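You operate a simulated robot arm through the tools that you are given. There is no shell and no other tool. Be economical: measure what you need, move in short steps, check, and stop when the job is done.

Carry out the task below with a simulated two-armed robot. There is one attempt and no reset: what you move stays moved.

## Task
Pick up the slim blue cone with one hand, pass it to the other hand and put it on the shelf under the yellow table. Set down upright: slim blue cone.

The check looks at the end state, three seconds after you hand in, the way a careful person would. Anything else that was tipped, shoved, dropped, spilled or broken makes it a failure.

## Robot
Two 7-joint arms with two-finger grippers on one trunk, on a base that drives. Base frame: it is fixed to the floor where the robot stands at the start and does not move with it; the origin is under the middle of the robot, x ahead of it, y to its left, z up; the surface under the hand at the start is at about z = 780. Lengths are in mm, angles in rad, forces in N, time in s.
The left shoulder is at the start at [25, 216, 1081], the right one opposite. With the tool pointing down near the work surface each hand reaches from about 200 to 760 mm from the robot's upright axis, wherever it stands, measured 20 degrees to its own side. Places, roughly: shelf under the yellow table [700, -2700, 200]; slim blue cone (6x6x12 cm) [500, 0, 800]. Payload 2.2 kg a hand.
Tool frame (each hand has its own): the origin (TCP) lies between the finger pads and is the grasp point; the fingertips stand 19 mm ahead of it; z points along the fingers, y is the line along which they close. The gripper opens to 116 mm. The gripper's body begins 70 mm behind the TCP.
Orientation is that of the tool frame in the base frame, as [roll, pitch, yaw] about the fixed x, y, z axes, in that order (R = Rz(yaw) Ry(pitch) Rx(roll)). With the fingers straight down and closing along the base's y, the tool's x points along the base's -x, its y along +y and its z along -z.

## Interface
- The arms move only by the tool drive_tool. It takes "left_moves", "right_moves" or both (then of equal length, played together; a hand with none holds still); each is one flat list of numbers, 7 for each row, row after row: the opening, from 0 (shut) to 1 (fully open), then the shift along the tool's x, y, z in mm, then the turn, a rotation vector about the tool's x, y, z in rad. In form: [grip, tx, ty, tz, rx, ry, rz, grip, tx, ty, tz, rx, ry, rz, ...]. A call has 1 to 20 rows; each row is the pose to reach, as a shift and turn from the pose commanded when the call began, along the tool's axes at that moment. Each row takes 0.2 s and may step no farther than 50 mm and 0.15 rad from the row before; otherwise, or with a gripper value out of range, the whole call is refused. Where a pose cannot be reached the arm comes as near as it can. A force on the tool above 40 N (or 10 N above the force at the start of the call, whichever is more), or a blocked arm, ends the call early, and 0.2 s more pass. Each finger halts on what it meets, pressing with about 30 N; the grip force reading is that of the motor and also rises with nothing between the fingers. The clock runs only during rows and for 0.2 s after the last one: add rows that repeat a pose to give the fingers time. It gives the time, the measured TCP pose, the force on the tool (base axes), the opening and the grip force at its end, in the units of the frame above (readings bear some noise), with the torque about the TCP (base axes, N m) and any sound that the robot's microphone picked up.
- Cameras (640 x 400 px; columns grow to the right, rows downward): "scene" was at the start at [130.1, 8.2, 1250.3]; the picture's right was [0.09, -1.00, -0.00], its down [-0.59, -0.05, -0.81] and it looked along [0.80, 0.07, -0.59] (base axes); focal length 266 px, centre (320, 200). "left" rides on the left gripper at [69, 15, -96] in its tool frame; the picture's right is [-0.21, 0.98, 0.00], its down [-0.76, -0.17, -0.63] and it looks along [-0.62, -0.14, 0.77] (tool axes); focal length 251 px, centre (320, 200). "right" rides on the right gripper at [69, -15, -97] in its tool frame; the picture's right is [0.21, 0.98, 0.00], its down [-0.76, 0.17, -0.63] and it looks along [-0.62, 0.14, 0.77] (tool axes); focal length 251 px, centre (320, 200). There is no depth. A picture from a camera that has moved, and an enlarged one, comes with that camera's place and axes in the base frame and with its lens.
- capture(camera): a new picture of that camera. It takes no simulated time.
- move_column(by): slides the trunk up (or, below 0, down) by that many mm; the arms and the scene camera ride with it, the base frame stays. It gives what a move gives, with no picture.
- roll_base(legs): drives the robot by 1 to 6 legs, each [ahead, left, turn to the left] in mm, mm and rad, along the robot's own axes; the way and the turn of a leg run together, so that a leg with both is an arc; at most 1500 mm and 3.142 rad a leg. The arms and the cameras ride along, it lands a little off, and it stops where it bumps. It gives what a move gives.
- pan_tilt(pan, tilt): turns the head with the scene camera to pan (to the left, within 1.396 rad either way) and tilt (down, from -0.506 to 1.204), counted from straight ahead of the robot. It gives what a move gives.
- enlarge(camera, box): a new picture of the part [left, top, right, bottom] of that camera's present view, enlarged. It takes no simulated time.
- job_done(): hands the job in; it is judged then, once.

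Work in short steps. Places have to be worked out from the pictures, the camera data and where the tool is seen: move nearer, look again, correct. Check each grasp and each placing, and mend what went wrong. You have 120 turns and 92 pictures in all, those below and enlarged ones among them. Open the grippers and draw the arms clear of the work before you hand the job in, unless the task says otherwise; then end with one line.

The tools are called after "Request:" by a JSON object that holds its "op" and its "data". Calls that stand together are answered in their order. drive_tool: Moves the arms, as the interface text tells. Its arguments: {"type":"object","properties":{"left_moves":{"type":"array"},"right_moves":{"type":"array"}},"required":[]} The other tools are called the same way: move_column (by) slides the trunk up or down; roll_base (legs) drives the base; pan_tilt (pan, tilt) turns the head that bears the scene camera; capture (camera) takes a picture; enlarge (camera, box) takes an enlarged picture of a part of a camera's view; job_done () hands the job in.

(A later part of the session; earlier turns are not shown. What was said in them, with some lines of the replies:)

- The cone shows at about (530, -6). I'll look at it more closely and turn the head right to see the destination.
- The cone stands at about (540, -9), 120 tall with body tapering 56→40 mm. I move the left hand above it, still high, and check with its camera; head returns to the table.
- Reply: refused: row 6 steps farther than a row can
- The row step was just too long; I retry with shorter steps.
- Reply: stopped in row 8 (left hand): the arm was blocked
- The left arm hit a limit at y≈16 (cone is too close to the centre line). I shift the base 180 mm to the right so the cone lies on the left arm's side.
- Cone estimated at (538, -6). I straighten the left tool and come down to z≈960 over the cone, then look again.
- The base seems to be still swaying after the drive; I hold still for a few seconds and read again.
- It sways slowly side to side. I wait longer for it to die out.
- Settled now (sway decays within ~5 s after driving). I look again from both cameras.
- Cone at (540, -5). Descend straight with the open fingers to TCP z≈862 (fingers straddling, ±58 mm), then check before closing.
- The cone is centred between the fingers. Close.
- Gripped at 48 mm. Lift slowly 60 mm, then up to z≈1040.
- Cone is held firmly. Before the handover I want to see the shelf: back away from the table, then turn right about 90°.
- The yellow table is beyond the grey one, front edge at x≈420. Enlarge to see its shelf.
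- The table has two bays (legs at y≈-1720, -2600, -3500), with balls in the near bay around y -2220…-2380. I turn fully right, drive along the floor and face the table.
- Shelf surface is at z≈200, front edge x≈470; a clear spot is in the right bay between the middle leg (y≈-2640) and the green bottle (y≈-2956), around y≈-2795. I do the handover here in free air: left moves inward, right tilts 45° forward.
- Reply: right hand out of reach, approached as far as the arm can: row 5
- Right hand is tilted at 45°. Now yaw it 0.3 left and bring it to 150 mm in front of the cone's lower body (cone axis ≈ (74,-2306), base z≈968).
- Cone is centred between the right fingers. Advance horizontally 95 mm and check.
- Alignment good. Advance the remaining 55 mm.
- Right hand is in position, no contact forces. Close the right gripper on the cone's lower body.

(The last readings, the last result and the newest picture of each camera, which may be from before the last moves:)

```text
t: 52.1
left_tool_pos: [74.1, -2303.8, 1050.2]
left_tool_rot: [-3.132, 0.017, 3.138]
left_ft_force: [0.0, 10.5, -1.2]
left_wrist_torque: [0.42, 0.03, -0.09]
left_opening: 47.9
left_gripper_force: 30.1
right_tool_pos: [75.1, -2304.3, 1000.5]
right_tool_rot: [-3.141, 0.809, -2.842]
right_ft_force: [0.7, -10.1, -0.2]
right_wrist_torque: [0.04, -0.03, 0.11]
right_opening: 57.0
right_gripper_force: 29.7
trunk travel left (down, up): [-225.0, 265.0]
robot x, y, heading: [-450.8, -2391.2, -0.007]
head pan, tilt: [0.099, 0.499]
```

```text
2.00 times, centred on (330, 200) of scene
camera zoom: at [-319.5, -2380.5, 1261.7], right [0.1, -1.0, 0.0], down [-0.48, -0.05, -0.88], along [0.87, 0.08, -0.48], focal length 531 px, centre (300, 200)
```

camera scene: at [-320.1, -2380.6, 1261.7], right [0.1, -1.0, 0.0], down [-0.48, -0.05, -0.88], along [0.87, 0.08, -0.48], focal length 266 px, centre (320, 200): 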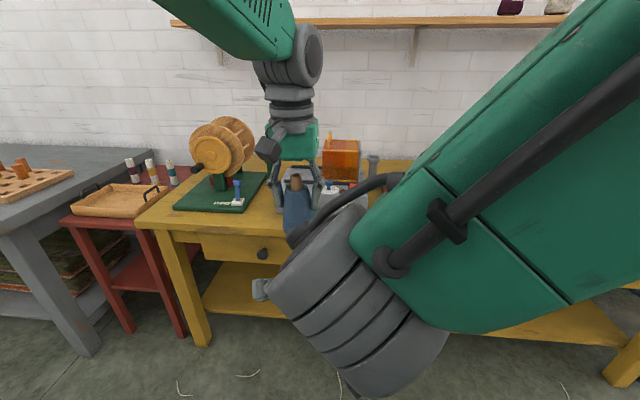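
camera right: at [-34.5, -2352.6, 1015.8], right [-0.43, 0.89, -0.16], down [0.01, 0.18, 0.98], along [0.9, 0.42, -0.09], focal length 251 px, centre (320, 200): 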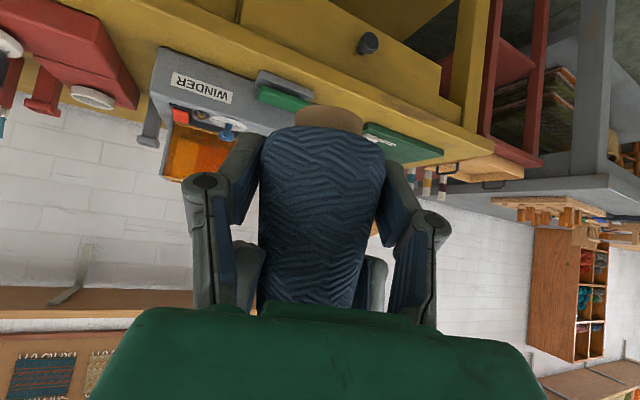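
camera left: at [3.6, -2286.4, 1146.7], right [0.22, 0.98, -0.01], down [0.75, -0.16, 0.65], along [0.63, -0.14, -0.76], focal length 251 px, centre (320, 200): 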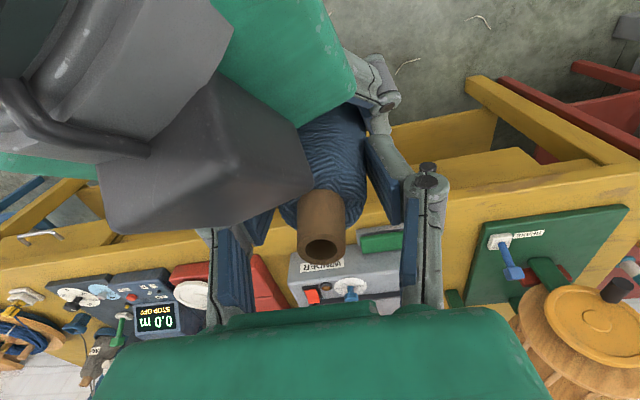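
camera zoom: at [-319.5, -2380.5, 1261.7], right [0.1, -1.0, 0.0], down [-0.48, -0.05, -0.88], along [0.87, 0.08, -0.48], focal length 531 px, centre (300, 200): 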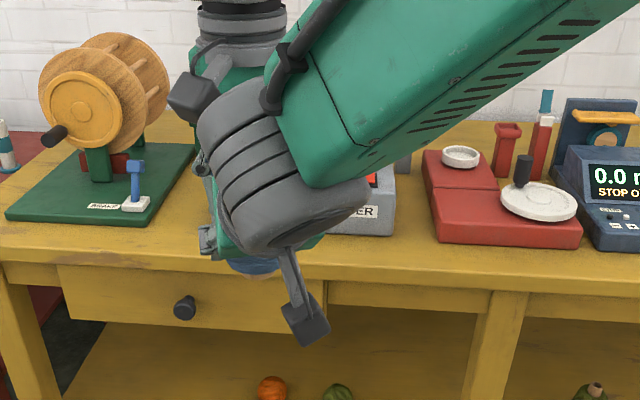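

Both hands hold it. Open the left slightly (66 mm) and draw straight up.

Request:
{"op": "drive_tool", "data": {"left_moves": [0.5, 0, 0, 0, 0, 0, 0, 0.57, 0, 0, 0, 0, 0, 0, 0.57, 0, 0, 0, 0, 0, 0, 0.57, 0, 0, -15, 0, 0, 0, 0.57, 0, 0, -35, 0, 0, 0, 0.57, 0, 0, -70, 0, 0, 0, 0.57, 0, 0, -110, 0, 0, 0, 0.57, 0, 0, -110, 0, 0, 0]}}

Request:
{"op": "capture", "data": {"camera": "left"}}

Request:
{"op": "capture", "data": {"camera": "right"}}

```text
t: 53.9
left_tool_pos: [71.0, -2301.2, 1156.5]
left_tool_rot: [-3.131, 0.014, 3.14]
left_ft_force: [-0.1, 0.0, 0.1]
left_wrist_torque: [-0.02, 0.04, 0.01]
left_opening: 66.1
left_gripper_force: 0.1
right_tool_pos: [74.1, -2303.2, 1000.1]
right_tool_rot: [3.141, 0.807, -2.843]
right_ft_force: [0.3, 0.2, 1.3]
right_wrist_torque: [-0.02, 0.0, -0.01]
right_opening: 57.2
right_gripper_force: 29.8
trunk travel left (down, up): [-225.0, 265.0]
robot x, y, heading: [-455.9, -2393.1, 0.002]
head pan, tilt: [0.099, 0.499]
```

```text
57 pictures are left
camera left: at [2.4, -2284.7, 1254.2], right [0.22, 0.98, -0.01], down [0.75, -0.16, 0.64], along [0.63, -0.14, -0.76], focal length 251 px, centre (320, 200)
```

left: 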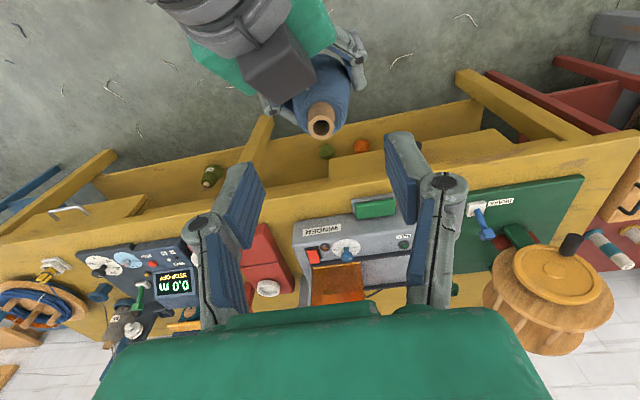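

```text
56 pictures are left
camera right: at [-34.3, -2352.1, 1015.5], right [-0.43, 0.89, -0.15], down [0.01, 0.18, 0.98], along [0.9, 0.42, -0.09], focal length 251 px, centre (320, 200)
```

right: 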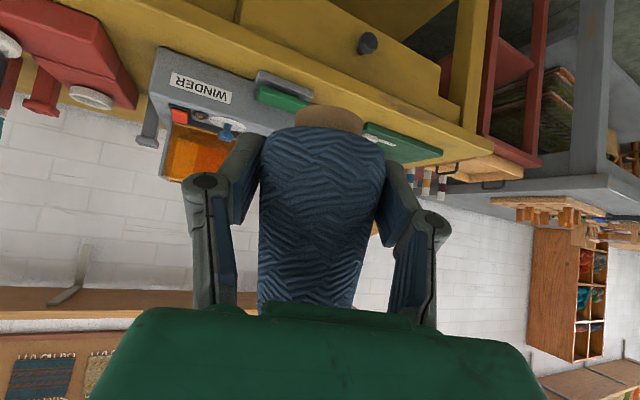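

Handover done: the right hand alone holds the cone, upright. Move the right hand back to its own side with yaw undone, and the left one out to the left and back.

Request:
{"op": "drive_tool", "data": {"left_moves": [0.57, 0, 25, 0, 0, 0, 0, 0.57, 0, 50, 0, 0, 0, 0, 0.57, 25, 75, 0, 0, 0, 0, 0.57, 50, 100, 0, 0, 0, 0, 0.57, 75, 125, 0, 0, 0, 0, 0.57, 100, 150, 0, 0, 0, 0, 0.57, 125, 175, 0, 0, 0, 0, 0.57, 150, 200, 0, 0, 0, 0, 0.57, 150, 200, 0, 0, 0, 0], "right_moves": [0.1, 18, -30, -19, 0.027, 0, 0.026, 0.1, 36, -60, -38, 0.054, 0, 0.052, 0.1, 54, -89, -56, 0.081, 0, 0.078, 0.1, 72, -119, -75, 0.108, 0, 0.104, 0.1, 90, -149, -94, 0.135, 0, 0.13, 0.1, 108, -179, -113, 0.163, 0, 0.156, 0.1, 126, -208, -131, 0.19, 0, 0.182, 0.1, 144, -238, -150, 0.217, 0, 0.208, 0.1, 144, -238, -150, 0.217, 0, 0.208]}}

Request:
{"op": "move_column", "data": {"by": -225}}

Request:
{"op": "pan_tilt", "data": {"pan": -0.2, "tilt": 0.5}}

Request:
{"op": "capture", "data": {"camera": "scene"}}

```text
t: 55.9
left_tool_pos: [-77.4, -2104.4, 1156.8]
left_tool_rot: [-3.132, 0.014, 3.139]
left_ft_force: [0.0, -0.3, 0.0]
left_wrist_torque: [0.01, 0.03, 0.02]
left_opening: 66.0
left_gripper_force: 0.1
right_tool_pos: [-29.7, -2586.0, 1006.1]
right_tool_rot: [3.14, 0.807, 3.14]
right_ft_force: [0.1, -0.7, -1.3]
right_wrist_torque: [0.04, -0.01, 0.0]
right_opening: 56.9
right_gripper_force: 29.8
right hand out of reach, approached as far as the arm can: row 8, 9
trunk travel left (down, up): [-225.0, 265.0]
robot x, y, heading: [-449.5, -2390.3, -0.003]
head pan, tilt: [0.099, 0.499]
```

```text
t: 58.3
left_tool_pos: [-77.7, -2101.7, 931.9]
left_tool_rot: [-3.13, 0.018, 3.14]
left_ft_force: [-0.2, -0.2, -0.1]
left_wrist_torque: [0.02, 0.02, -0.02]
left_opening: 66.2
left_gripper_force: 0.0
right_tool_pos: [-31.2, -2584.4, 780.5]
right_tool_rot: [-3.141, 0.809, 3.137]
right_ft_force: [0.1, 0.3, -2.0]
right_wrist_torque: [0.01, 0.03, 0.0]
right_opening: 57.0
right_gripper_force: 30.0
trunk travel left (down, up): [0.0, 490.0]
robot x, y, heading: [-451.9, -2391.7, -0.006]
head pan, tilt: [0.099, 0.499]
```

```text
t: 59.1
left_tool_pos: [-79.5, -2102.1, 932.3]
left_tool_rot: [-3.13, 0.017, 3.141]
left_ft_force: [-0.6, -0.3, 0.5]
left_wrist_torque: [0.01, 0.0, 0.02]
left_opening: 66.0
left_gripper_force: 0.1
right_tool_pos: [-30.0, -2583.9, 781.6]
right_tool_rot: [3.142, 0.808, 3.138]
right_ft_force: [0.3, 0.2, -1.0]
right_wrist_torque: [0.0, 0.02, -0.03]
right_opening: 57.2
right_gripper_force: 30.1
trunk travel left (down, up): [0.0, 490.0]
robot x, y, heading: [-450.6, -2388.8, -0.003]
head pan, tilt: [-0.201, 0.499]
```

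```text
55 pictures are left
camera scene: at [-323.1, -2407.8, 1036.9], right [-0.2, -0.98, 0.0], down [-0.47, 0.1, -0.88], along [0.86, -0.18, -0.48], focal length 266 px, centre (320, 200)
```

scene: 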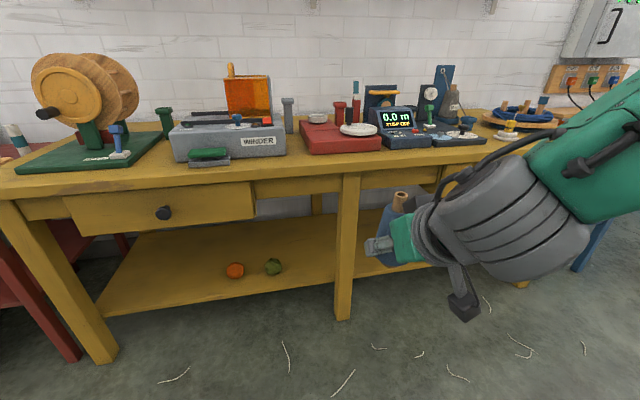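

Now lower the right hand in front of the table to z≈330 with the arm (column is at the bottom).

Request:
{"op": "drive_tool", "data": {"right_moves": [0.1, 32, 0, 31, 0, 0, 0, 0.1, 65, 0, 62, 0, 0, 0, 0.1, 97, 0, 93, 0, 0, 0, 0.1, 130, 0, 124, 0, 0, 0, 0.1, 162, 0, 155, 0, 0, 0, 0.1, 195, 0, 186, 0, 0, 0, 0.1, 227, 0, 217, 0, 0, 0, 0.1, 260, 0, 248, 0, 0, 0, 0.1, 292, 0, 280, 0, 0, 0, 0.1, 325, 0, 311, 0, 0, 0, 0.1, 325, 0, 311, 0, 0, 0]}}

Request:
{"op": "pan_tilt", "data": {"pan": -0.35, "tilt": 0.7}}

Request:
{"op": "capture", "data": {"camera": "scene"}}

```text
t: 61.5
left_tool_pos: [-79.0, -2098.4, 930.8]
left_tool_rot: [-3.13, 0.014, 3.14]
left_ft_force: [0.6, -0.2, 0.6]
left_wrist_torque: [-0.04, -0.03, -0.02]
left_opening: 66.0
left_gripper_force: 0.1
right_tool_pos: [-28.6, -2565.1, 332.7]
right_tool_rot: [-3.121, 0.804, -3.137]
right_ft_force: [0.5, 0.5, -0.8]
right_wrist_torque: [0.0, 0.0, -0.01]
right_opening: 56.9
right_gripper_force: 30.5
right hand out of reach, approached as far as the arm can: row 1, 2, 9, 10, 11
trunk travel left (down, up): [0.0, 490.0]
robot x, y, heading: [-452.3, -2389.5, -0.001]
head pan, tilt: [-0.201, 0.499]
```

```text
t: 62.2
left_tool_pos: [-77.5, -2102.0, 932.0]
left_tool_rot: [-3.132, 0.017, 3.14]
left_ft_force: [0.8, 0.4, -0.5]
left_wrist_torque: [0.03, 0.0, 0.0]
left_opening: 65.9
left_gripper_force: 0.0
right_tool_pos: [-29.4, -2566.2, 334.3]
right_tool_rot: [-3.125, 0.804, -3.141]
right_ft_force: [0.3, -0.1, -1.4]
right_wrist_torque: [-0.02, 0.0, 0.02]
right_opening: 57.2
right_gripper_force: 29.9
trunk travel left (down, up): [0.0, 490.0]
robot x, y, heading: [-450.1, -2392.2, -0.004]
head pan, tilt: [-0.351, 0.7]
```

```text
54 pictures are left
camera scene: at [-332.0, -2418.1, 1019.2], right [-0.35, -0.94, 0.0], down [-0.61, 0.22, -0.76], along [0.72, -0.27, -0.65], focal length 266 px, centre (320, 200)
```

scene: 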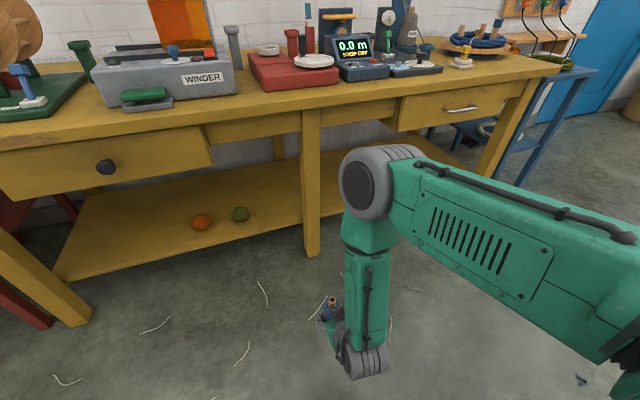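

The elbow sticks forward over the hand at z≈765 — it would hit the tabletop. I need a stretched arm with the robot standing farther back. Extend the hand forward in free air (to x≈220, i.e. 670 ahead of the robot) and lower to z≈290.

Request:
{"op": "drive_tool", "data": {"right_moves": [0.1, -24, -4, 35, 0, 0, 0, 0.1, -47, -8, 70, 0, 0, 0, 0.1, -70, -12, 105, 0, 0, 0, 0.1, -94, -16, 140, 0, 0, 0, 0.1, -118, -20, 175, 0, 0, 0, 0.1, -141, -24, 210, 0, 0, 0, 0.1, -141, -24, 210, 0, 0, 0]}}

Request:
{"op": "capture", "data": {"camera": "scene"}}

```text
t: 63.8
left_tool_pos: [-78.7, -2101.5, 931.4]
left_tool_rot: [-3.131, 0.015, 3.138]
left_ft_force: [-0.2, -0.3, -0.3]
left_wrist_torque: [0.02, 0.0, -0.03]
left_opening: 65.9
left_gripper_force: 0.1
right_tool_pos: [221.1, -2594.1, 289.9]
right_tool_rot: [-3.139, 0.806, 3.137]
right_ft_force: [-0.6, -0.6, -1.6]
right_wrist_torque: [0.03, 0.02, -0.02]
right_opening: 56.9
right_gripper_force: 30.2
right hand out of reach, approached as far as the arm can: row 1, 2, 3, 4
trunk travel left (down, up): [0.0, 490.0]
robot x, y, heading: [-453.9, -2393.1, -0.004]
head pan, tilt: [-0.351, 0.7]
```

```text
53 pictures are left
camera scene: at [-331.3, -2418.6, 1019.0], right [-0.35, -0.94, 0.0], down [-0.61, 0.22, -0.76], along [0.71, -0.27, -0.65], focal length 266 px, centre (320, 200)
```

scene: 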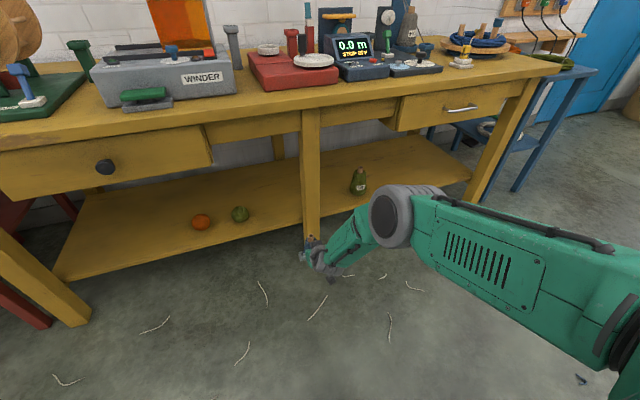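

The arm is now stretched with the elbow well behind the hand, so it will clear the tabletop. Strafe right 200 mm, then go ahead 110 mm, let it settle and look.

Request:
{"op": "roll_base", "data": {"legs": [[0, -200, 0], [110, 0, 0]]}}

Request:
{"op": "drive_tool", "data": {"right_moves": [0.1, 0, 0, 0, 0, 0, 0, 0.1, 0, 0, 0, 0, 0, 0, 0.1, 0, 0, 0, 0, 0, 0, 0.1, 0, 0, 0, 0, 0, 0, 0.1, 0, 0, 0, 0, 0, 0, 0.1, 0, 0, 0, 0, 0, 0, 0.1, 0, 0, 0, 0, 0, 0, 0.1, 0, 0, 0, 0, 0, 0, 0.1, 0, 0, 0, 0, 0, 0, 0.1, 0, 0, 0, 0, 0, 0, 0.1, 0, 0, 0, 0, 0, 0, 0.1, 0, 0, 0, 0, 0, 0, 0.1, 0, 0, 0, 0, 0, 0, 0.1, 0, 0, 0, 0, 0, 0, 0.1, 0, 0, 0, 0, 0, 0, 0.1, 0, 0, 0, 0, 0, 0, 0.1, 0, 0, 0, 0, 0, 0, 0.1, 0, 0, 0, 0, 0, 0, 0.1, 0, 0, 0, 0, 0, 0, 0.1, 0, 0, 0, 0, 0, 0]}}

Request:
{"op": "pan_tilt", "data": {"pan": -0.1, "tilt": 0.75}}

Request:
{"op": "capture", "data": {"camera": "scene"}}

Request:
{"op": "capture", "data": {"camera": "right"}}

```text
t: 66.2
left_tool_pos: [34.2, -2299.5, 929.4]
left_tool_rot: [-3.126, 0.015, 3.137]
left_ft_force: [-0.6, 1.2, -0.3]
left_wrist_torque: [-0.06, 0.05, 0.02]
left_opening: 66.1
left_gripper_force: 0.0
right_tool_pos: [329.4, -2796.5, 290.5]
right_tool_rot: [-3.135, 0.806, -3.141]
right_ft_force: [-0.5, 0.4, -1.0]
right_wrist_torque: [-0.05, -0.02, -0.01]
right_opening: 56.9
right_gripper_force: 30.2
trunk travel left (down, up): [0.0, 490.0]
robot x, y, heading: [-345.1, -2590.4, -0.008]
head pan, tilt: [-0.351, 0.7]
```

```text
t: 70.5
left_tool_pos: [29.7, -2303.5, 933.7]
left_tool_rot: [-3.13, 0.018, 3.139]
left_ft_force: [0.1, 0.5, 0.0]
left_wrist_torque: [-0.01, 0.03, 0.01]
left_opening: 66.2
left_gripper_force: 0.1
right_tool_pos: [329.2, -2797.9, 292.3]
right_tool_rot: [3.14, 0.811, 3.136]
right_ft_force: [0.6, 0.0, -1.9]
right_wrist_torque: [0.01, 0.01, -0.01]
right_opening: 56.6
right_gripper_force: 30.1
trunk travel left (down, up): [0.0, 490.0]
robot x, y, heading: [-346.4, -2587.8, -0.007]
head pan, tilt: [-0.351, 0.7]
```

```text
t: 71.2
left_tool_pos: [30.6, -2304.6, 933.7]
left_tool_rot: [-3.13, 0.016, 3.138]
left_ft_force: [0.4, 0.7, 0.3]
left_wrist_torque: [0.0, 0.0, 0.04]
left_opening: 66.1
left_gripper_force: 0.1
right_tool_pos: [330.1, -2798.1, 291.2]
right_tool_rot: [3.141, 0.811, 3.135]
right_ft_force: [0.0, 0.5, -1.9]
right_wrist_torque: [-0.03, 0.02, 0.02]
right_opening: 56.6
right_gripper_force: 29.8
trunk travel left (down, up): [0.0, 490.0]
robot x, y, heading: [-342.8, -2592.0, -0.006]
head pan, tilt: [-0.099, 0.75]
```

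```text
52 pictures are left
camera scene: at [-218.8, -2599.6, 1014.8], right [-0.11, -0.99, 0.0], down [-0.68, 0.07, -0.73], along [0.72, -0.08, -0.68], focal length 266 px, centre (320, 200)
```

scene: 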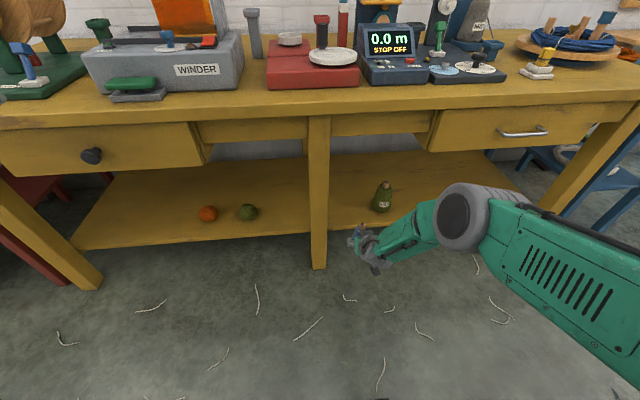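

```text
51 pictures are left
camera right: at [211.1, -2811.9, 307.5], right [-0.14, 0.98, -0.15], down [0.06, 0.17, 0.98], along [0.99, 0.13, -0.09], focal length 251 px, centre (320, 200)
```

right: 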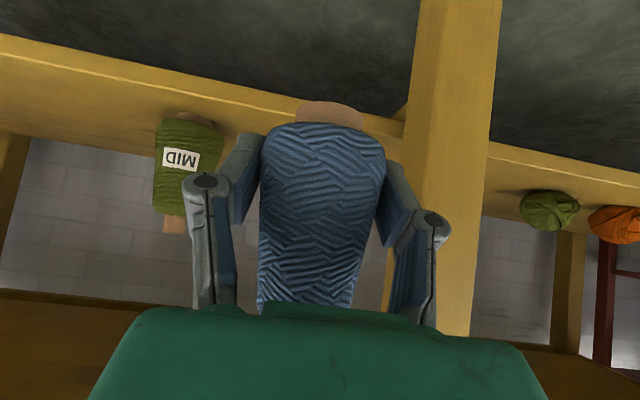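

Corridor between leg (right edge y≈-2705) and bottle (edge ≈-2930): target y≈-2815, x≈560. Shift the hand 17 mm right and drive ahead 120 mm, watching.

Request:
{"op": "drive_tool", "data": {"right_moves": [0.1, 0, -8, 0, 0, 0, 0, 0.1, 0, -17, 0, 0, 0, 0, 0.1, 0, -17, 0, 0, 0, 0]}}

Request:
{"op": "roll_base", "data": {"legs": [[120, 0, 0]]}}

Request:
{"op": "drive_tool", "data": {"right_moves": [0.1, 0, 0, 0, 0, 0, 0, 0.1, 0, 0, 0, 0, 0, 0, 0.1, 0, 0, 0, 0, 0, 0, 0.1, 0, 0, 0, 0, 0, 0, 0.1, 0, 0, 0, 0, 0, 0, 0.1, 0, 0, 0, 0, 0, 0, 0.1, 0, 0, 0, 0, 0, 0, 0.1, 0, 0, 0, 0, 0, 0]}}

Request:
{"op": "capture", "data": {"camera": "scene"}}

Request:
{"op": "capture", "data": {"camera": "right"}}

```text
t: 72.0
left_tool_pos: [31.0, -2303.7, 934.2]
left_tool_rot: [-3.131, 0.018, 3.139]
left_ft_force: [-0.1, 0.1, 0.2]
left_wrist_torque: [-0.01, 0.02, 0.01]
left_opening: 66.0
left_gripper_force: 0.1
right_tool_pos: [329.3, -2813.3, 292.9]
right_tool_rot: [-3.141, 0.808, 3.136]
right_ft_force: [-0.2, -0.8, -1.2]
right_wrist_torque: [0.02, 0.01, 0.01]
right_opening: 56.6
right_gripper_force: 30.3
trunk travel left (down, up): [0.0, 490.0]
robot x, y, heading: [-343.1, -2593.5, -0.011]
head pan, tilt: [-0.099, 0.75]
```

```text
t: 73.3
left_tool_pos: [150.6, -2305.3, 931.5]
left_tool_rot: [-3.132, 0.015, 3.137]
left_ft_force: [0.2, 1.1, -0.8]
left_wrist_torque: [-0.02, 0.05, 0.0]
left_opening: 65.8
left_gripper_force: 0.1
right_tool_pos: [449.1, -2814.9, 291.4]
right_tool_rot: [-3.141, 0.807, 3.136]
right_ft_force: [-0.5, 0.8, -2.2]
right_wrist_torque: [-0.01, 0.02, -0.02]
right_opening: 57.0
right_gripper_force: 29.6
trunk travel left (down, up): [0.0, 490.0]
robot x, y, heading: [-222.8, -2590.2, -0.004]
head pan, tilt: [-0.099, 0.75]
```

```text
t: 75.1
left_tool_pos: [146.9, -2304.6, 933.6]
left_tool_rot: [-3.132, 0.019, 3.138]
left_ft_force: [0.1, 0.5, -0.2]
left_wrist_torque: [0.0, 0.02, 0.02]
left_opening: 66.1
left_gripper_force: 0.0
right_tool_pos: [447.9, -2815.0, 294.0]
right_tool_rot: [-3.141, 0.809, 3.136]
right_ft_force: [-0.7, 0.2, -0.9]
right_wrist_torque: [0.02, 0.0, 0.02]
right_opening: 56.8
right_gripper_force: 30.2
trunk travel left (down, up): [0.0, 490.0]
robot x, y, heading: [-223.6, -2592.8, -0.003]
head pan, tilt: [-0.099, 0.75]
```

```text
50 pictures are left
camera scene: at [-98.9, -2600.4, 1014.7], right [-0.11, -0.99, 0.0], down [-0.68, 0.07, -0.73], along [0.72, -0.08, -0.68], focal length 266 px, centre (320, 200)
```

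scene: 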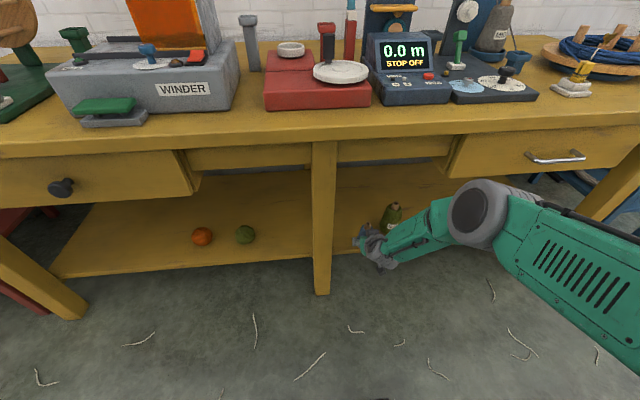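

```text
49 pictures are left
camera right: at [330.0, -2828.9, 308.9], right [-0.14, 0.98, -0.16], down [0.06, 0.17, 0.98], along [0.99, 0.13, -0.09], focal length 251 px, centre (320, 200)
```

right: 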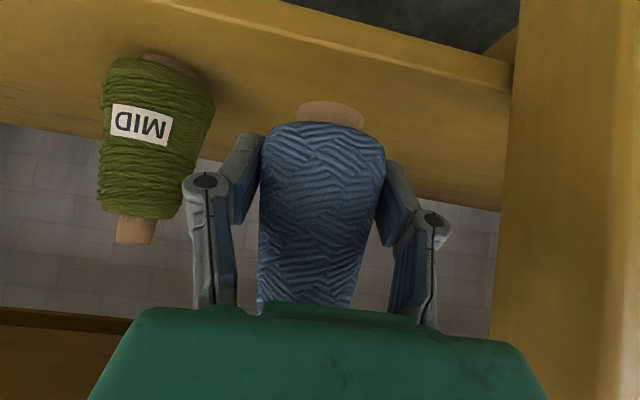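

Clear on both sides; shelf edge at x≈472, green cone at (547,-2941). Drive ahead the final 110 mm.

Request:
{"op": "roll_base", "data": {"legs": [[110, 0, 0]]}}

Request:
{"op": "drive_tool", "data": {"right_moves": [0.1, 0, 0, 0, 0, 0, 0, 0.1, 0, 0, 0, 0, 0, 0, 0.1, 0, 0, 0, 0, 0, 0, 0.1, 0, 0, 0, 0, 0, 0, 0.1, 0, 0, 0, 0, 0, 0, 0.1, 0, 0, 0, 0, 0, 0, 0.1, 0, 0, 0, 0, 0, 0, 0.1, 0, 0, 0, 0, 0, 0, 0.1, 0, 0, 0, 0, 0, 0, 0.1, 0, 0, 0, 0, 0, 0, 0.1, 0, 0, 0, 0, 0, 0, 0.1, 0, 0, 0, 0, 0, 0, 0.1, 0, 0, 0, 0, 0, 0, 0.1, 0, 0, 0, 0, 0, 0]}}

Request:
{"op": "capture", "data": {"camera": "scene"}}

Request:
{"op": "capture", "data": {"camera": "right"}}

```text
t: 76.2
left_tool_pos: [258.2, -2306.9, 934.0]
left_tool_rot: [-3.131, 0.017, 3.137]
left_ft_force: [-0.1, -0.3, -0.2]
left_wrist_torque: [-0.03, 0.04, 0.01]
left_opening: 66.4
left_gripper_force: 0.1
right_tool_pos: [558.9, -2817.4, 291.8]
right_tool_rot: [3.141, 0.809, 3.135]
right_ft_force: [-0.2, 0.5, -2.0]
right_wrist_torque: [-0.01, -0.03, 0.0]
right_opening: 56.7
right_gripper_force: 30.1
trunk travel left (down, up): [0.0, 490.0]
robot x, y, heading: [-110.6, -2593.9, -0.006]
head pan, tilt: [-0.099, 0.75]
```

```text
t: 79.2
left_tool_pos: [254.5, -2306.5, 934.1]
left_tool_rot: [-3.132, 0.024, 3.136]
left_ft_force: [0.6, 0.2, 0.1]
left_wrist_torque: [-0.02, 0.01, -0.02]
left_opening: 66.0
left_gripper_force: 0.1
right_tool_pos: [557.3, -2817.6, 295.3]
right_tool_rot: [-3.141, 0.811, 3.134]
right_ft_force: [-0.2, 0.0, -1.7]
right_wrist_torque: [0.0, 0.01, 0.01]
right_opening: 56.6
right_gripper_force: 29.9
trunk travel left (down, up): [0.0, 490.0]
robot x, y, heading: [-114.1, -2593.8, -0.011]
head pan, tilt: [-0.099, 0.75]
```

```text
48 pictures are left
camera scene: at [10.9, -2601.3, 1014.8], right [-0.11, -0.99, 0.0], down [-0.68, 0.07, -0.73], along [0.72, -0.08, -0.68], focal length 266 px, centre (320, 200)
```

scene: 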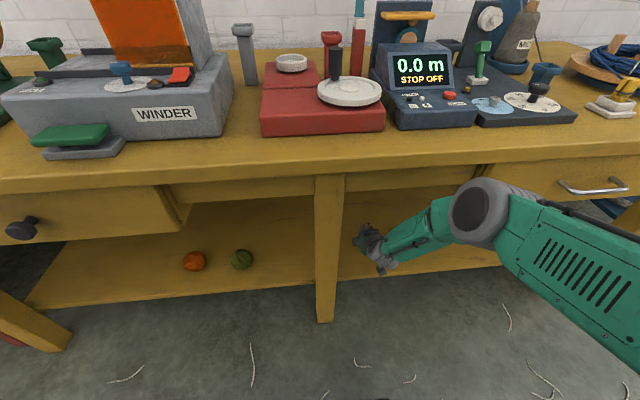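

```text
47 pictures are left
camera right: at [438.7, -2830.4, 310.1], right [-0.14, 0.98, -0.16], down [0.06, 0.17, 0.98], along [0.99, 0.13, -0.08], focal length 251 px, centre (320, 200)
```

right: 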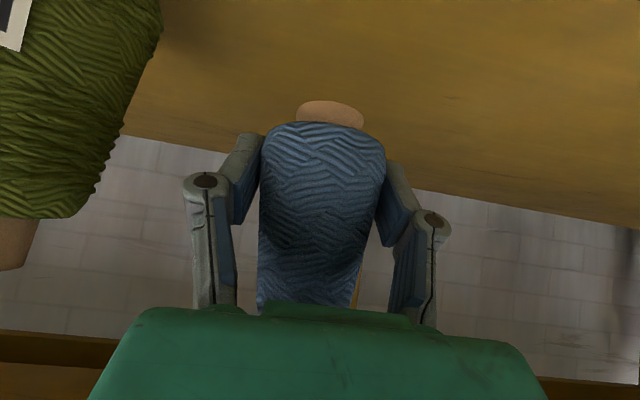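

Positioned over the shelf. Lower 45 mm, then check.

Request:
{"op": "drive_tool", "data": {"right_moves": [0.1, 11, 0, 10.3, 0, 0, 0, 0.1, 22, 0, 20.6, 0, 0, 0, 0.1, 32.6, 0, 31, 0, 0, 0, 0.1, 32.6, 0, 31, 0, 0, 0]}}

Request:
{"op": "capture", "data": {"camera": "right"}}

```text
t: 80.2
left_tool_pos: [255.2, -2307.2, 934.9]
left_tool_rot: [-3.131, 0.023, 3.137]
left_ft_force: [0.1, 0.9, 0.0]
left_wrist_torque: [-0.02, 0.02, -0.01]
left_opening: 66.3
left_gripper_force: 0.1
right_tool_pos: [557.1, -2816.9, 248.9]
right_tool_rot: [-3.141, 0.812, 3.136]
right_ft_force: [-0.3, 0.1, -2.4]
right_wrist_torque: [0.01, -0.02, 0.02]
right_opening: 56.4
right_gripper_force: 30.0
trunk travel left (down, up): [0.0, 490.0]
robot x, y, heading: [-109.6, -2593.4, -0.011]
head pan, tilt: [-0.099, 0.75]
```

```text
46 pictures are left
camera right: at [438.8, -2831.0, 264.6], right [-0.14, 0.98, -0.16], down [0.06, 0.17, 0.98], along [0.99, 0.13, -0.08], focal length 251 px, centre (320, 200)
```

right: 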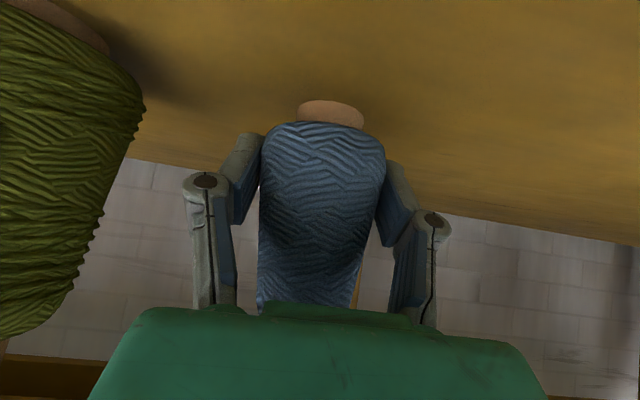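

Almost down. Lower in 3 mm steps watching the force.

Request:
{"op": "drive_tool", "data": {"right_moves": [0.1, 2.2, 0, 2.1, 0, 0, 0, 0.1, 4.4, 0, 4.1, 0, 0, 0, 0.1, 6.5, 0, 6.2, 0, 0, 0, 0.1, 8.7, 0, 8.3, 0, 0, 0, 0.1, 8.7, 0, 8.3, 0, 0, 0]}}

Request:
{"op": "capture", "data": {"camera": "right"}}

```text
t: 81.5
left_tool_pos: [256.2, -2307.3, 934.5]
left_tool_rot: [-3.131, 0.024, 3.135]
left_ft_force: [-0.4, 0.7, 0.0]
left_wrist_torque: [0.01, 0.0, 0.0]
left_opening: 66.3
left_gripper_force: 0.1
right_tool_pos: [558.1, -2816.8, 237.0]
right_tool_rot: [3.14, 0.812, 3.134]
right_ft_force: [0.7, -0.6, -1.9]
right_wrist_torque: [0.01, 0.0, 0.0]
right_opening: 56.5
right_gripper_force: 29.6
trunk travel left (down, up): [0.0, 490.0]
robot x, y, heading: [-111.5, -2594.1, -0.006]
head pan, tilt: [-0.099, 0.75]
```

```text
45 pictures are left
camera right: at [439.3, -2830.7, 252.2], right [-0.14, 0.98, -0.16], down [0.06, 0.17, 0.98], along [0.99, 0.13, -0.08], focal length 251 px, centre (320, 200)
```

right: 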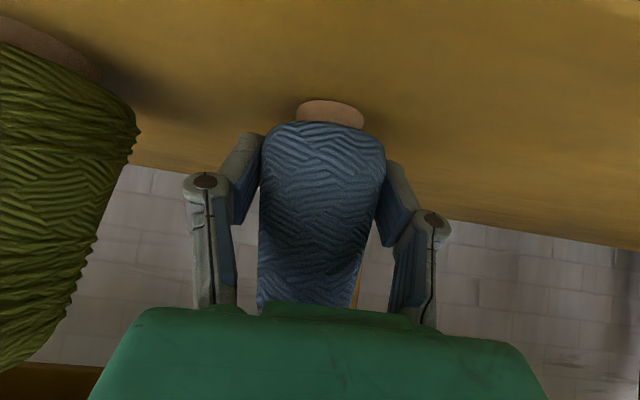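

No contact yet; continue in 1.5 mm steps.

Request:
{"op": "drive_tool", "data": {"right_moves": [0.1, 1.1, 0, 1.0, 0, 0, 0, 0.1, 2.2, 0, 2.1, 0, 0, 0, 0.1, 3.3, 0, 3.1, 0, 0, 0, 0.1, 3.3, 0, 3.1, 0, 0, 0]}}

Request:
{"op": "drive_tool", "data": {"right_moves": [0.1, 0.7, 0, 0.7, 0, 0, 0, 0.1, 1.4, 0, 1.4, 0, 0, 0, 0.1, 1.4, 0, 1.4, 0, 0, 0]}}

```text
t: 82.5
left_tool_pos: [254.1, -2307.6, 935.3]
left_tool_rot: [-3.129, 0.022, 3.138]
left_ft_force: [-0.6, -0.3, 0.4]
left_wrist_torque: [0.02, 0.03, -0.04]
left_opening: 66.1
left_gripper_force: 0.0
right_tool_pos: [558.3, -2817.3, 234.3]
right_tool_rot: [-3.139, 0.818, 3.136]
right_ft_force: [-0.9, -0.6, 14.4]
right_wrist_torque: [0.08, 0.24, 0.05]
right_opening: 56.6
right_gripper_force: 30.1
trunk travel left (down, up): [0.0, 490.0]
robot x, y, heading: [-111.7, -2594.7, -0.008]
head pan, tilt: [-0.099, 0.75]
```

```text
t: 83.2
left_tool_pos: [253.0, -2305.1, 934.5]
left_tool_rot: [-3.131, 0.024, 3.139]
left_ft_force: [0.7, 0.0, 0.1]
left_wrist_torque: [-0.04, 0.0, 0.0]
left_opening: 66.1
left_gripper_force: 0.1
right_tool_pos: [559.1, -2817.2, 234.8]
right_tool_rot: [-3.139, 0.82, 3.137]
right_ft_force: [-1.4, -0.9, 25.6]
right_wrist_torque: [0.15, 0.26, 0.06]
right_opening: 56.9
right_gripper_force: 30.1
trunk travel left (down, up): [0.0, 490.0]
robot x, y, heading: [-110.2, -2591.9, 0.002]
head pan, tilt: [-0.099, 0.75]
```

Contact at z≈234.5. Relax the downforce by 2 mm, then check.

Request:
{"op": "drive_tool", "data": {"right_moves": [0.1, -1.3, 0, -1.3, 0, 0, 0, 0.1, -1.3, 0, -1.3, 0, 0, 0]}}

Request:
{"op": "capture", "data": {"camera": "right"}}

```text
t: 83.8
left_tool_pos: [254.6, -2306.7, 935.4]
left_tool_rot: [-3.131, 0.024, 3.136]
left_ft_force: [-0.5, -0.8, 0.7]
left_wrist_torque: [0.0, -0.02, -0.01]
left_opening: 66.1
left_gripper_force: 0.1
right_tool_pos: [558.7, -2817.4, 234.3]
right_tool_rot: [-3.14, 0.816, 3.133]
right_ft_force: [7.3, -1.0, 16.6]
right_wrist_torque: [0.02, -0.15, -0.03]
right_opening: 56.5
right_gripper_force: 29.7
trunk travel left (down, up): [0.0, 490.0]
robot x, y, heading: [-110.6, -2595.6, -0.005]
head pan, tilt: [-0.099, 0.75]
```

```text
44 pictures are left
camera right: at [440.4, -2830.6, 249.5], right [-0.14, 0.98, -0.16], down [0.06, 0.17, 0.98], along [0.99, 0.13, -0.08], focal length 251 px, centre (320, 200)
```

right: 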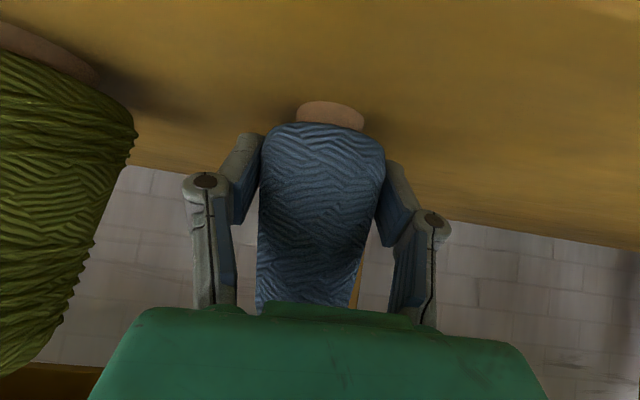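

Still pressing 17 N; relax another 1.5 mm.

Request:
{"op": "drive_tool", "data": {"right_moves": [0.1, -1.0, 0, -1.0, 0, 0, 0, 0.1, -1.0, 0, -1.0, 0, 0, 0]}}

```text
t: 84.5
left_tool_pos: [255.0, -2306.3, 935.8]
left_tool_rot: [-3.13, 0.023, 3.137]
left_ft_force: [0.1, 0.0, 0.6]
left_wrist_torque: [-0.01, 0.03, -0.05]
left_opening: 66.1
left_gripper_force: 0.0
right_tool_pos: [558.1, -2816.2, 234.1]
right_tool_rot: [-3.141, 0.813, 3.134]
right_ft_force: [4.0, -1.8, 13.0]
right_wrist_torque: [-0.01, -0.22, -0.02]
right_opening: 56.7
right_gripper_force: 29.7
trunk travel left (down, up): [0.0, 490.0]
robot x, y, heading: [-114.0, -2593.9, -0.009]
head pan, tilt: [-0.099, 0.75]
```

Request:
{"op": "drive_tool", "data": {"right_moves": [0.1, -1.0, 0, -1.0, 0, 0, 0, 0.1, -1.0, 0, -1.0, 0, 0, 0]}}

```text
t: 85.0
left_tool_pos: [255.5, -2305.0, 934.3]
left_tool_rot: [-3.131, 0.023, 3.137]
left_ft_force: [-0.1, -0.3, -0.4]
left_wrist_torque: [-0.03, 0.01, 0.0]
left_opening: 66.0
left_gripper_force: 0.1
right_tool_pos: [558.2, -2816.9, 234.5]
right_tool_rot: [-3.141, 0.811, 3.136]
right_ft_force: [-0.4, -0.5, 5.9]
right_wrist_torque: [-0.06, -0.13, 0.01]
right_opening: 56.7
right_gripper_force: 30.0
trunk travel left (down, up): [0.0, 490.0]
robot x, y, heading: [-113.4, -2591.2, -0.008]
head pan, tilt: [-0.099, 0.75]
```

Light contact (6 N), tool orientation same as at the grasp. Open gently to about 85 mm.

Request:
{"op": "drive_tool", "data": {"right_moves": [0.52, 0, 0, 0, 0, 0, 0, 0.56, 0, 0, 0, 0, 0, 0, 0.63, 0, 0, 0, 0, 0, 0, 0.73, 0, 0, 0, 0, 0, 0, 0.73, 0, 0, 0, 0, 0, 0]}}

Request:
{"op": "capture", "data": {"camera": "right"}}

```text
t: 86.2
left_tool_pos: [254.0, -2307.5, 934.4]
left_tool_rot: [-3.131, 0.023, 3.136]
left_ft_force: [0.0, 0.7, 1.2]
left_wrist_torque: [0.01, 0.01, 0.0]
left_opening: 66.1
left_gripper_force: 0.0
right_tool_pos: [558.2, -2815.9, 234.5]
right_tool_rot: [3.141, 0.812, 3.134]
right_ft_force: [0.8, 0.4, -0.4]
right_wrist_torque: [0.03, 0.01, 0.01]
right_opening: 84.6
right_gripper_force: 0.2
trunk travel left (down, up): [0.0, 490.0]
robot x, y, heading: [-115.2, -2595.2, -0.007]
head pan, tilt: [-0.099, 0.75]
```

```text
43 pictures are left
camera right: at [440.3, -2830.7, 250.7], right [-0.14, 0.98, -0.16], down [0.06, 0.17, 0.98], along [0.99, 0.13, -0.08], focal length 251 px, centre (320, 200)
```

right: 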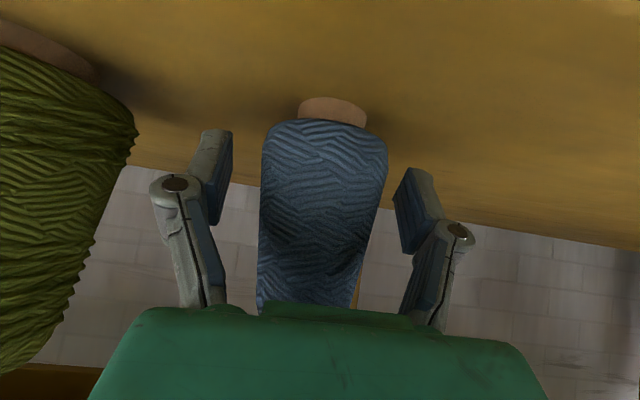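

The cone stands on its own. Draw the hand straight back 60 mm with the arm and check.

Request:
{"op": "drive_tool", "data": {"right_moves": [0.73, 7, 0, -7, 0, 0, 0, 0.73, 14, 0, -14.5, 0, 0, 0, 0.73, 27.5, 0, -29, 0, 0, 0, 0.73, 41, 0, -43.5, 0, 0, 0, 0.73, 41, 0, -43.5, 0, 0, 0]}}

Request:
{"op": "capture", "data": {"camera": "right"}}

```text
t: 87.5
left_tool_pos: [256.3, -2307.1, 933.8]
left_tool_rot: [-3.13, 0.022, 3.137]
left_ft_force: [-1.1, -0.2, 0.5]
left_wrist_torque: [0.0, -0.01, -0.01]
left_opening: 66.4
left_gripper_force: 0.0
right_tool_pos: [503.7, -2807.5, 234.9]
right_tool_rot: [-3.129, 0.811, 3.135]
right_ft_force: [-0.1, -0.9, 0.4]
right_wrist_torque: [-0.02, 0.02, -0.02]
right_opening: 84.8
right_gripper_force: 0.0
right hand out of reach, approached as far as the arm can: row 4, 5
trunk travel left (down, up): [0.0, 490.0]
robot x, y, heading: [-113.0, -2597.2, -0.0]
head pan, tilt: [-0.099, 0.75]
```

```text
42 pictures are left
camera right: at [384.5, -2820.3, 250.9], right [-0.13, 0.98, -0.16], down [0.06, 0.17, 0.98], along [0.99, 0.12, -0.09], focal length 251 px, centre (320, 200)
```

right: 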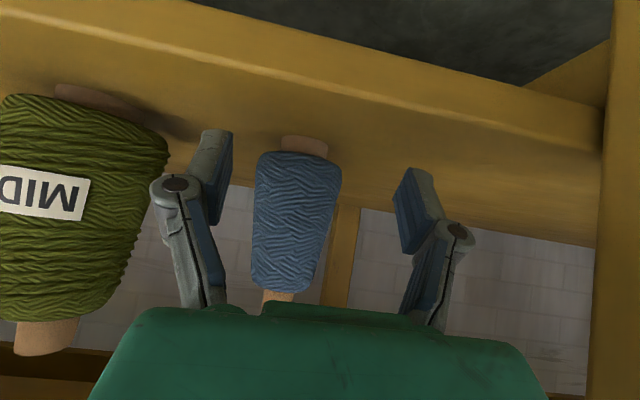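

The cone stands upright and free of the fingers. Now back the base away 350 mm and verify.

Request:
{"op": "roll_base", "data": {"legs": [[-350, 0, 0]]}}

Request:
{"op": "capture", "data": {"camera": "right"}}

Request:
{"op": "pan_tilt", "data": {"pan": -0.2, "tilt": 0.6}}

Request:
{"op": "capture", "data": {"camera": "scene"}}

```text
t: 89.7
left_tool_pos: [-90.4, -2307.4, 935.5]
left_tool_rot: [-3.131, 0.022, 3.126]
left_ft_force: [0.5, -0.5, -0.6]
left_wrist_torque: [-0.01, -0.01, 0.02]
left_opening: 66.1
left_gripper_force: 0.1
right_tool_pos: [152.8, -2810.0, 235.3]
right_tool_rot: [-3.13, 0.812, 3.125]
right_ft_force: [-0.3, 0.0, 0.5]
right_wrist_torque: [-0.01, 0.01, -0.05]
right_opening: 84.8
right_gripper_force: 0.1
trunk travel left (down, up): [0.0, 490.0]
robot x, y, heading: [-461.5, -2588.2, -0.017]
head pan, tilt: [-0.099, 0.75]
```

```text
41 pictures are left
camera right: at [33.8, -2821.1, 251.2], right [-0.12, 0.98, -0.16], down [0.07, 0.17, 0.98], along [0.99, 0.11, -0.09], focal length 251 px, centre (320, 200)
```

right: 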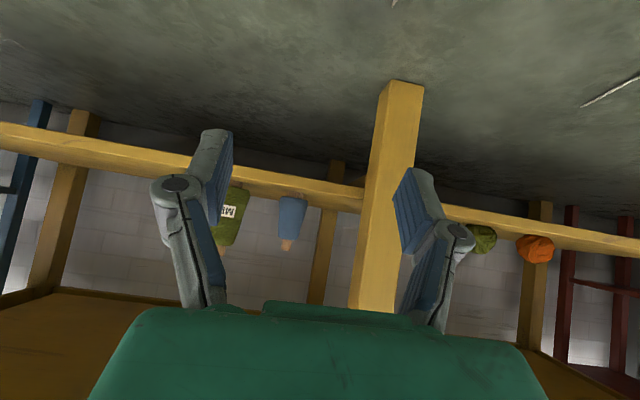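

```text
t: 90.4
left_tool_pos: [-93.3, -2307.4, 935.6]
left_tool_rot: [-3.133, 0.026, 3.126]
left_ft_force: [0.5, 0.2, -0.2]
left_wrist_torque: [0.02, -0.01, 0.0]
left_opening: 66.1
left_gripper_force: 0.1
right_tool_pos: [152.9, -2811.5, 237.7]
right_tool_rot: [-3.129, 0.814, 3.125]
right_ft_force: [0.0, 0.0, 0.5]
right_wrist_torque: [0.03, -0.03, 0.03]
right_opening: 84.7
right_gripper_force: 0.0
trunk travel left (down, up): [0.0, 490.0]
robot x, y, heading: [-462.6, -2590.2, -0.018]
head pan, tilt: [-0.201, 0.6]
```

```text
40 pictures are left
camera scene: at [-334.0, -2607.3, 1027.6], right [-0.22, -0.98, 0.0], down [-0.56, 0.12, -0.82], along [0.8, -0.18, -0.57], focal length 266 px, centre (320, 200)
```

scene: 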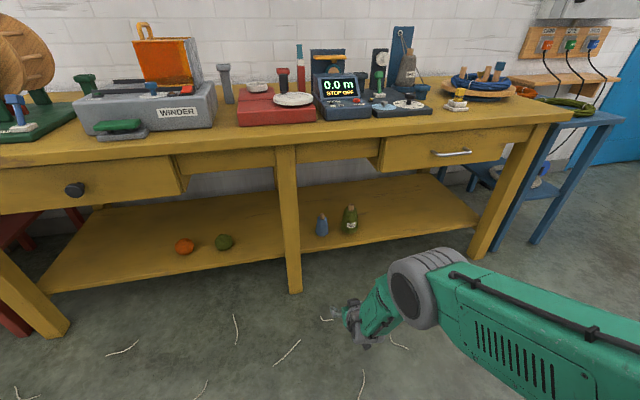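

The cone stands upright on the shelf and everything else is undisturbed. Open both grippers fully in free air and take a last look.

Request:
{"op": "drive_tool", "data": {"left_moves": [1, 0, 0, 0, 0, 0, 0, 1, 0, 0, 0, 0, 0, 0], "right_moves": [1, 0, 0, 0, 0, 0, 0, 1, 0, 0, 0, 0, 0, 0]}}

Request:
{"op": "enlarge", "data": {"camera": "scene", "box": [260, 170, 420, 270]}}

```text
t: 91.0
left_tool_pos: [-92.4, -2306.6, 937.1]
left_tool_rot: [-3.132, 0.023, 3.127]
left_ft_force: [0.7, -0.8, 0.0]
left_wrist_torque: [0.03, 0.01, -0.01]
left_opening: 116.1
left_gripper_force: 0.0
right_tool_pos: [152.6, -2809.3, 237.0]
right_tool_rot: [-3.13, 0.816, 3.124]
right_ft_force: [-0.1, -0.2, 0.9]
right_wrist_torque: [0.0, 0.02, 0.02]
right_opening: 116.3
right_gripper_force: 0.1
trunk travel left (down, up): [0.0, 490.0]
robot x, y, heading: [-465.6, -2588.6, -0.017]
head pan, tilt: [-0.201, 0.6]
```

```text
4.00 times, centred on (340, 220) of scene
camera zoom: at [-334.0, -2607.3, 1027.7], right [-0.22, -0.98, 0.0], down [-0.55, 0.12, -0.82], along [0.8, -0.18, -0.57], focal length 1062 px, centre (240, 120)
```

zoom: 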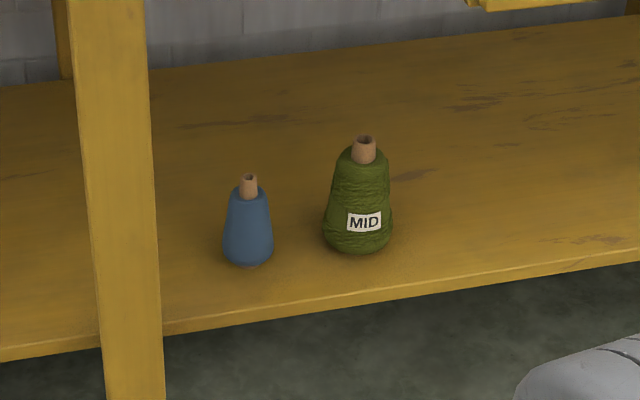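

The blue cone is upright on the shelf and both grippers are open and clear, so I hand in.

Request:
{"op": "job_done", "data": {}}

```text
The job is handed in.
```

The slim blue cone was picked up with the left hand, passed to the right, and now stands upright on the shelf under the yellow table; nothing else was seen disturbed in the last pictures.
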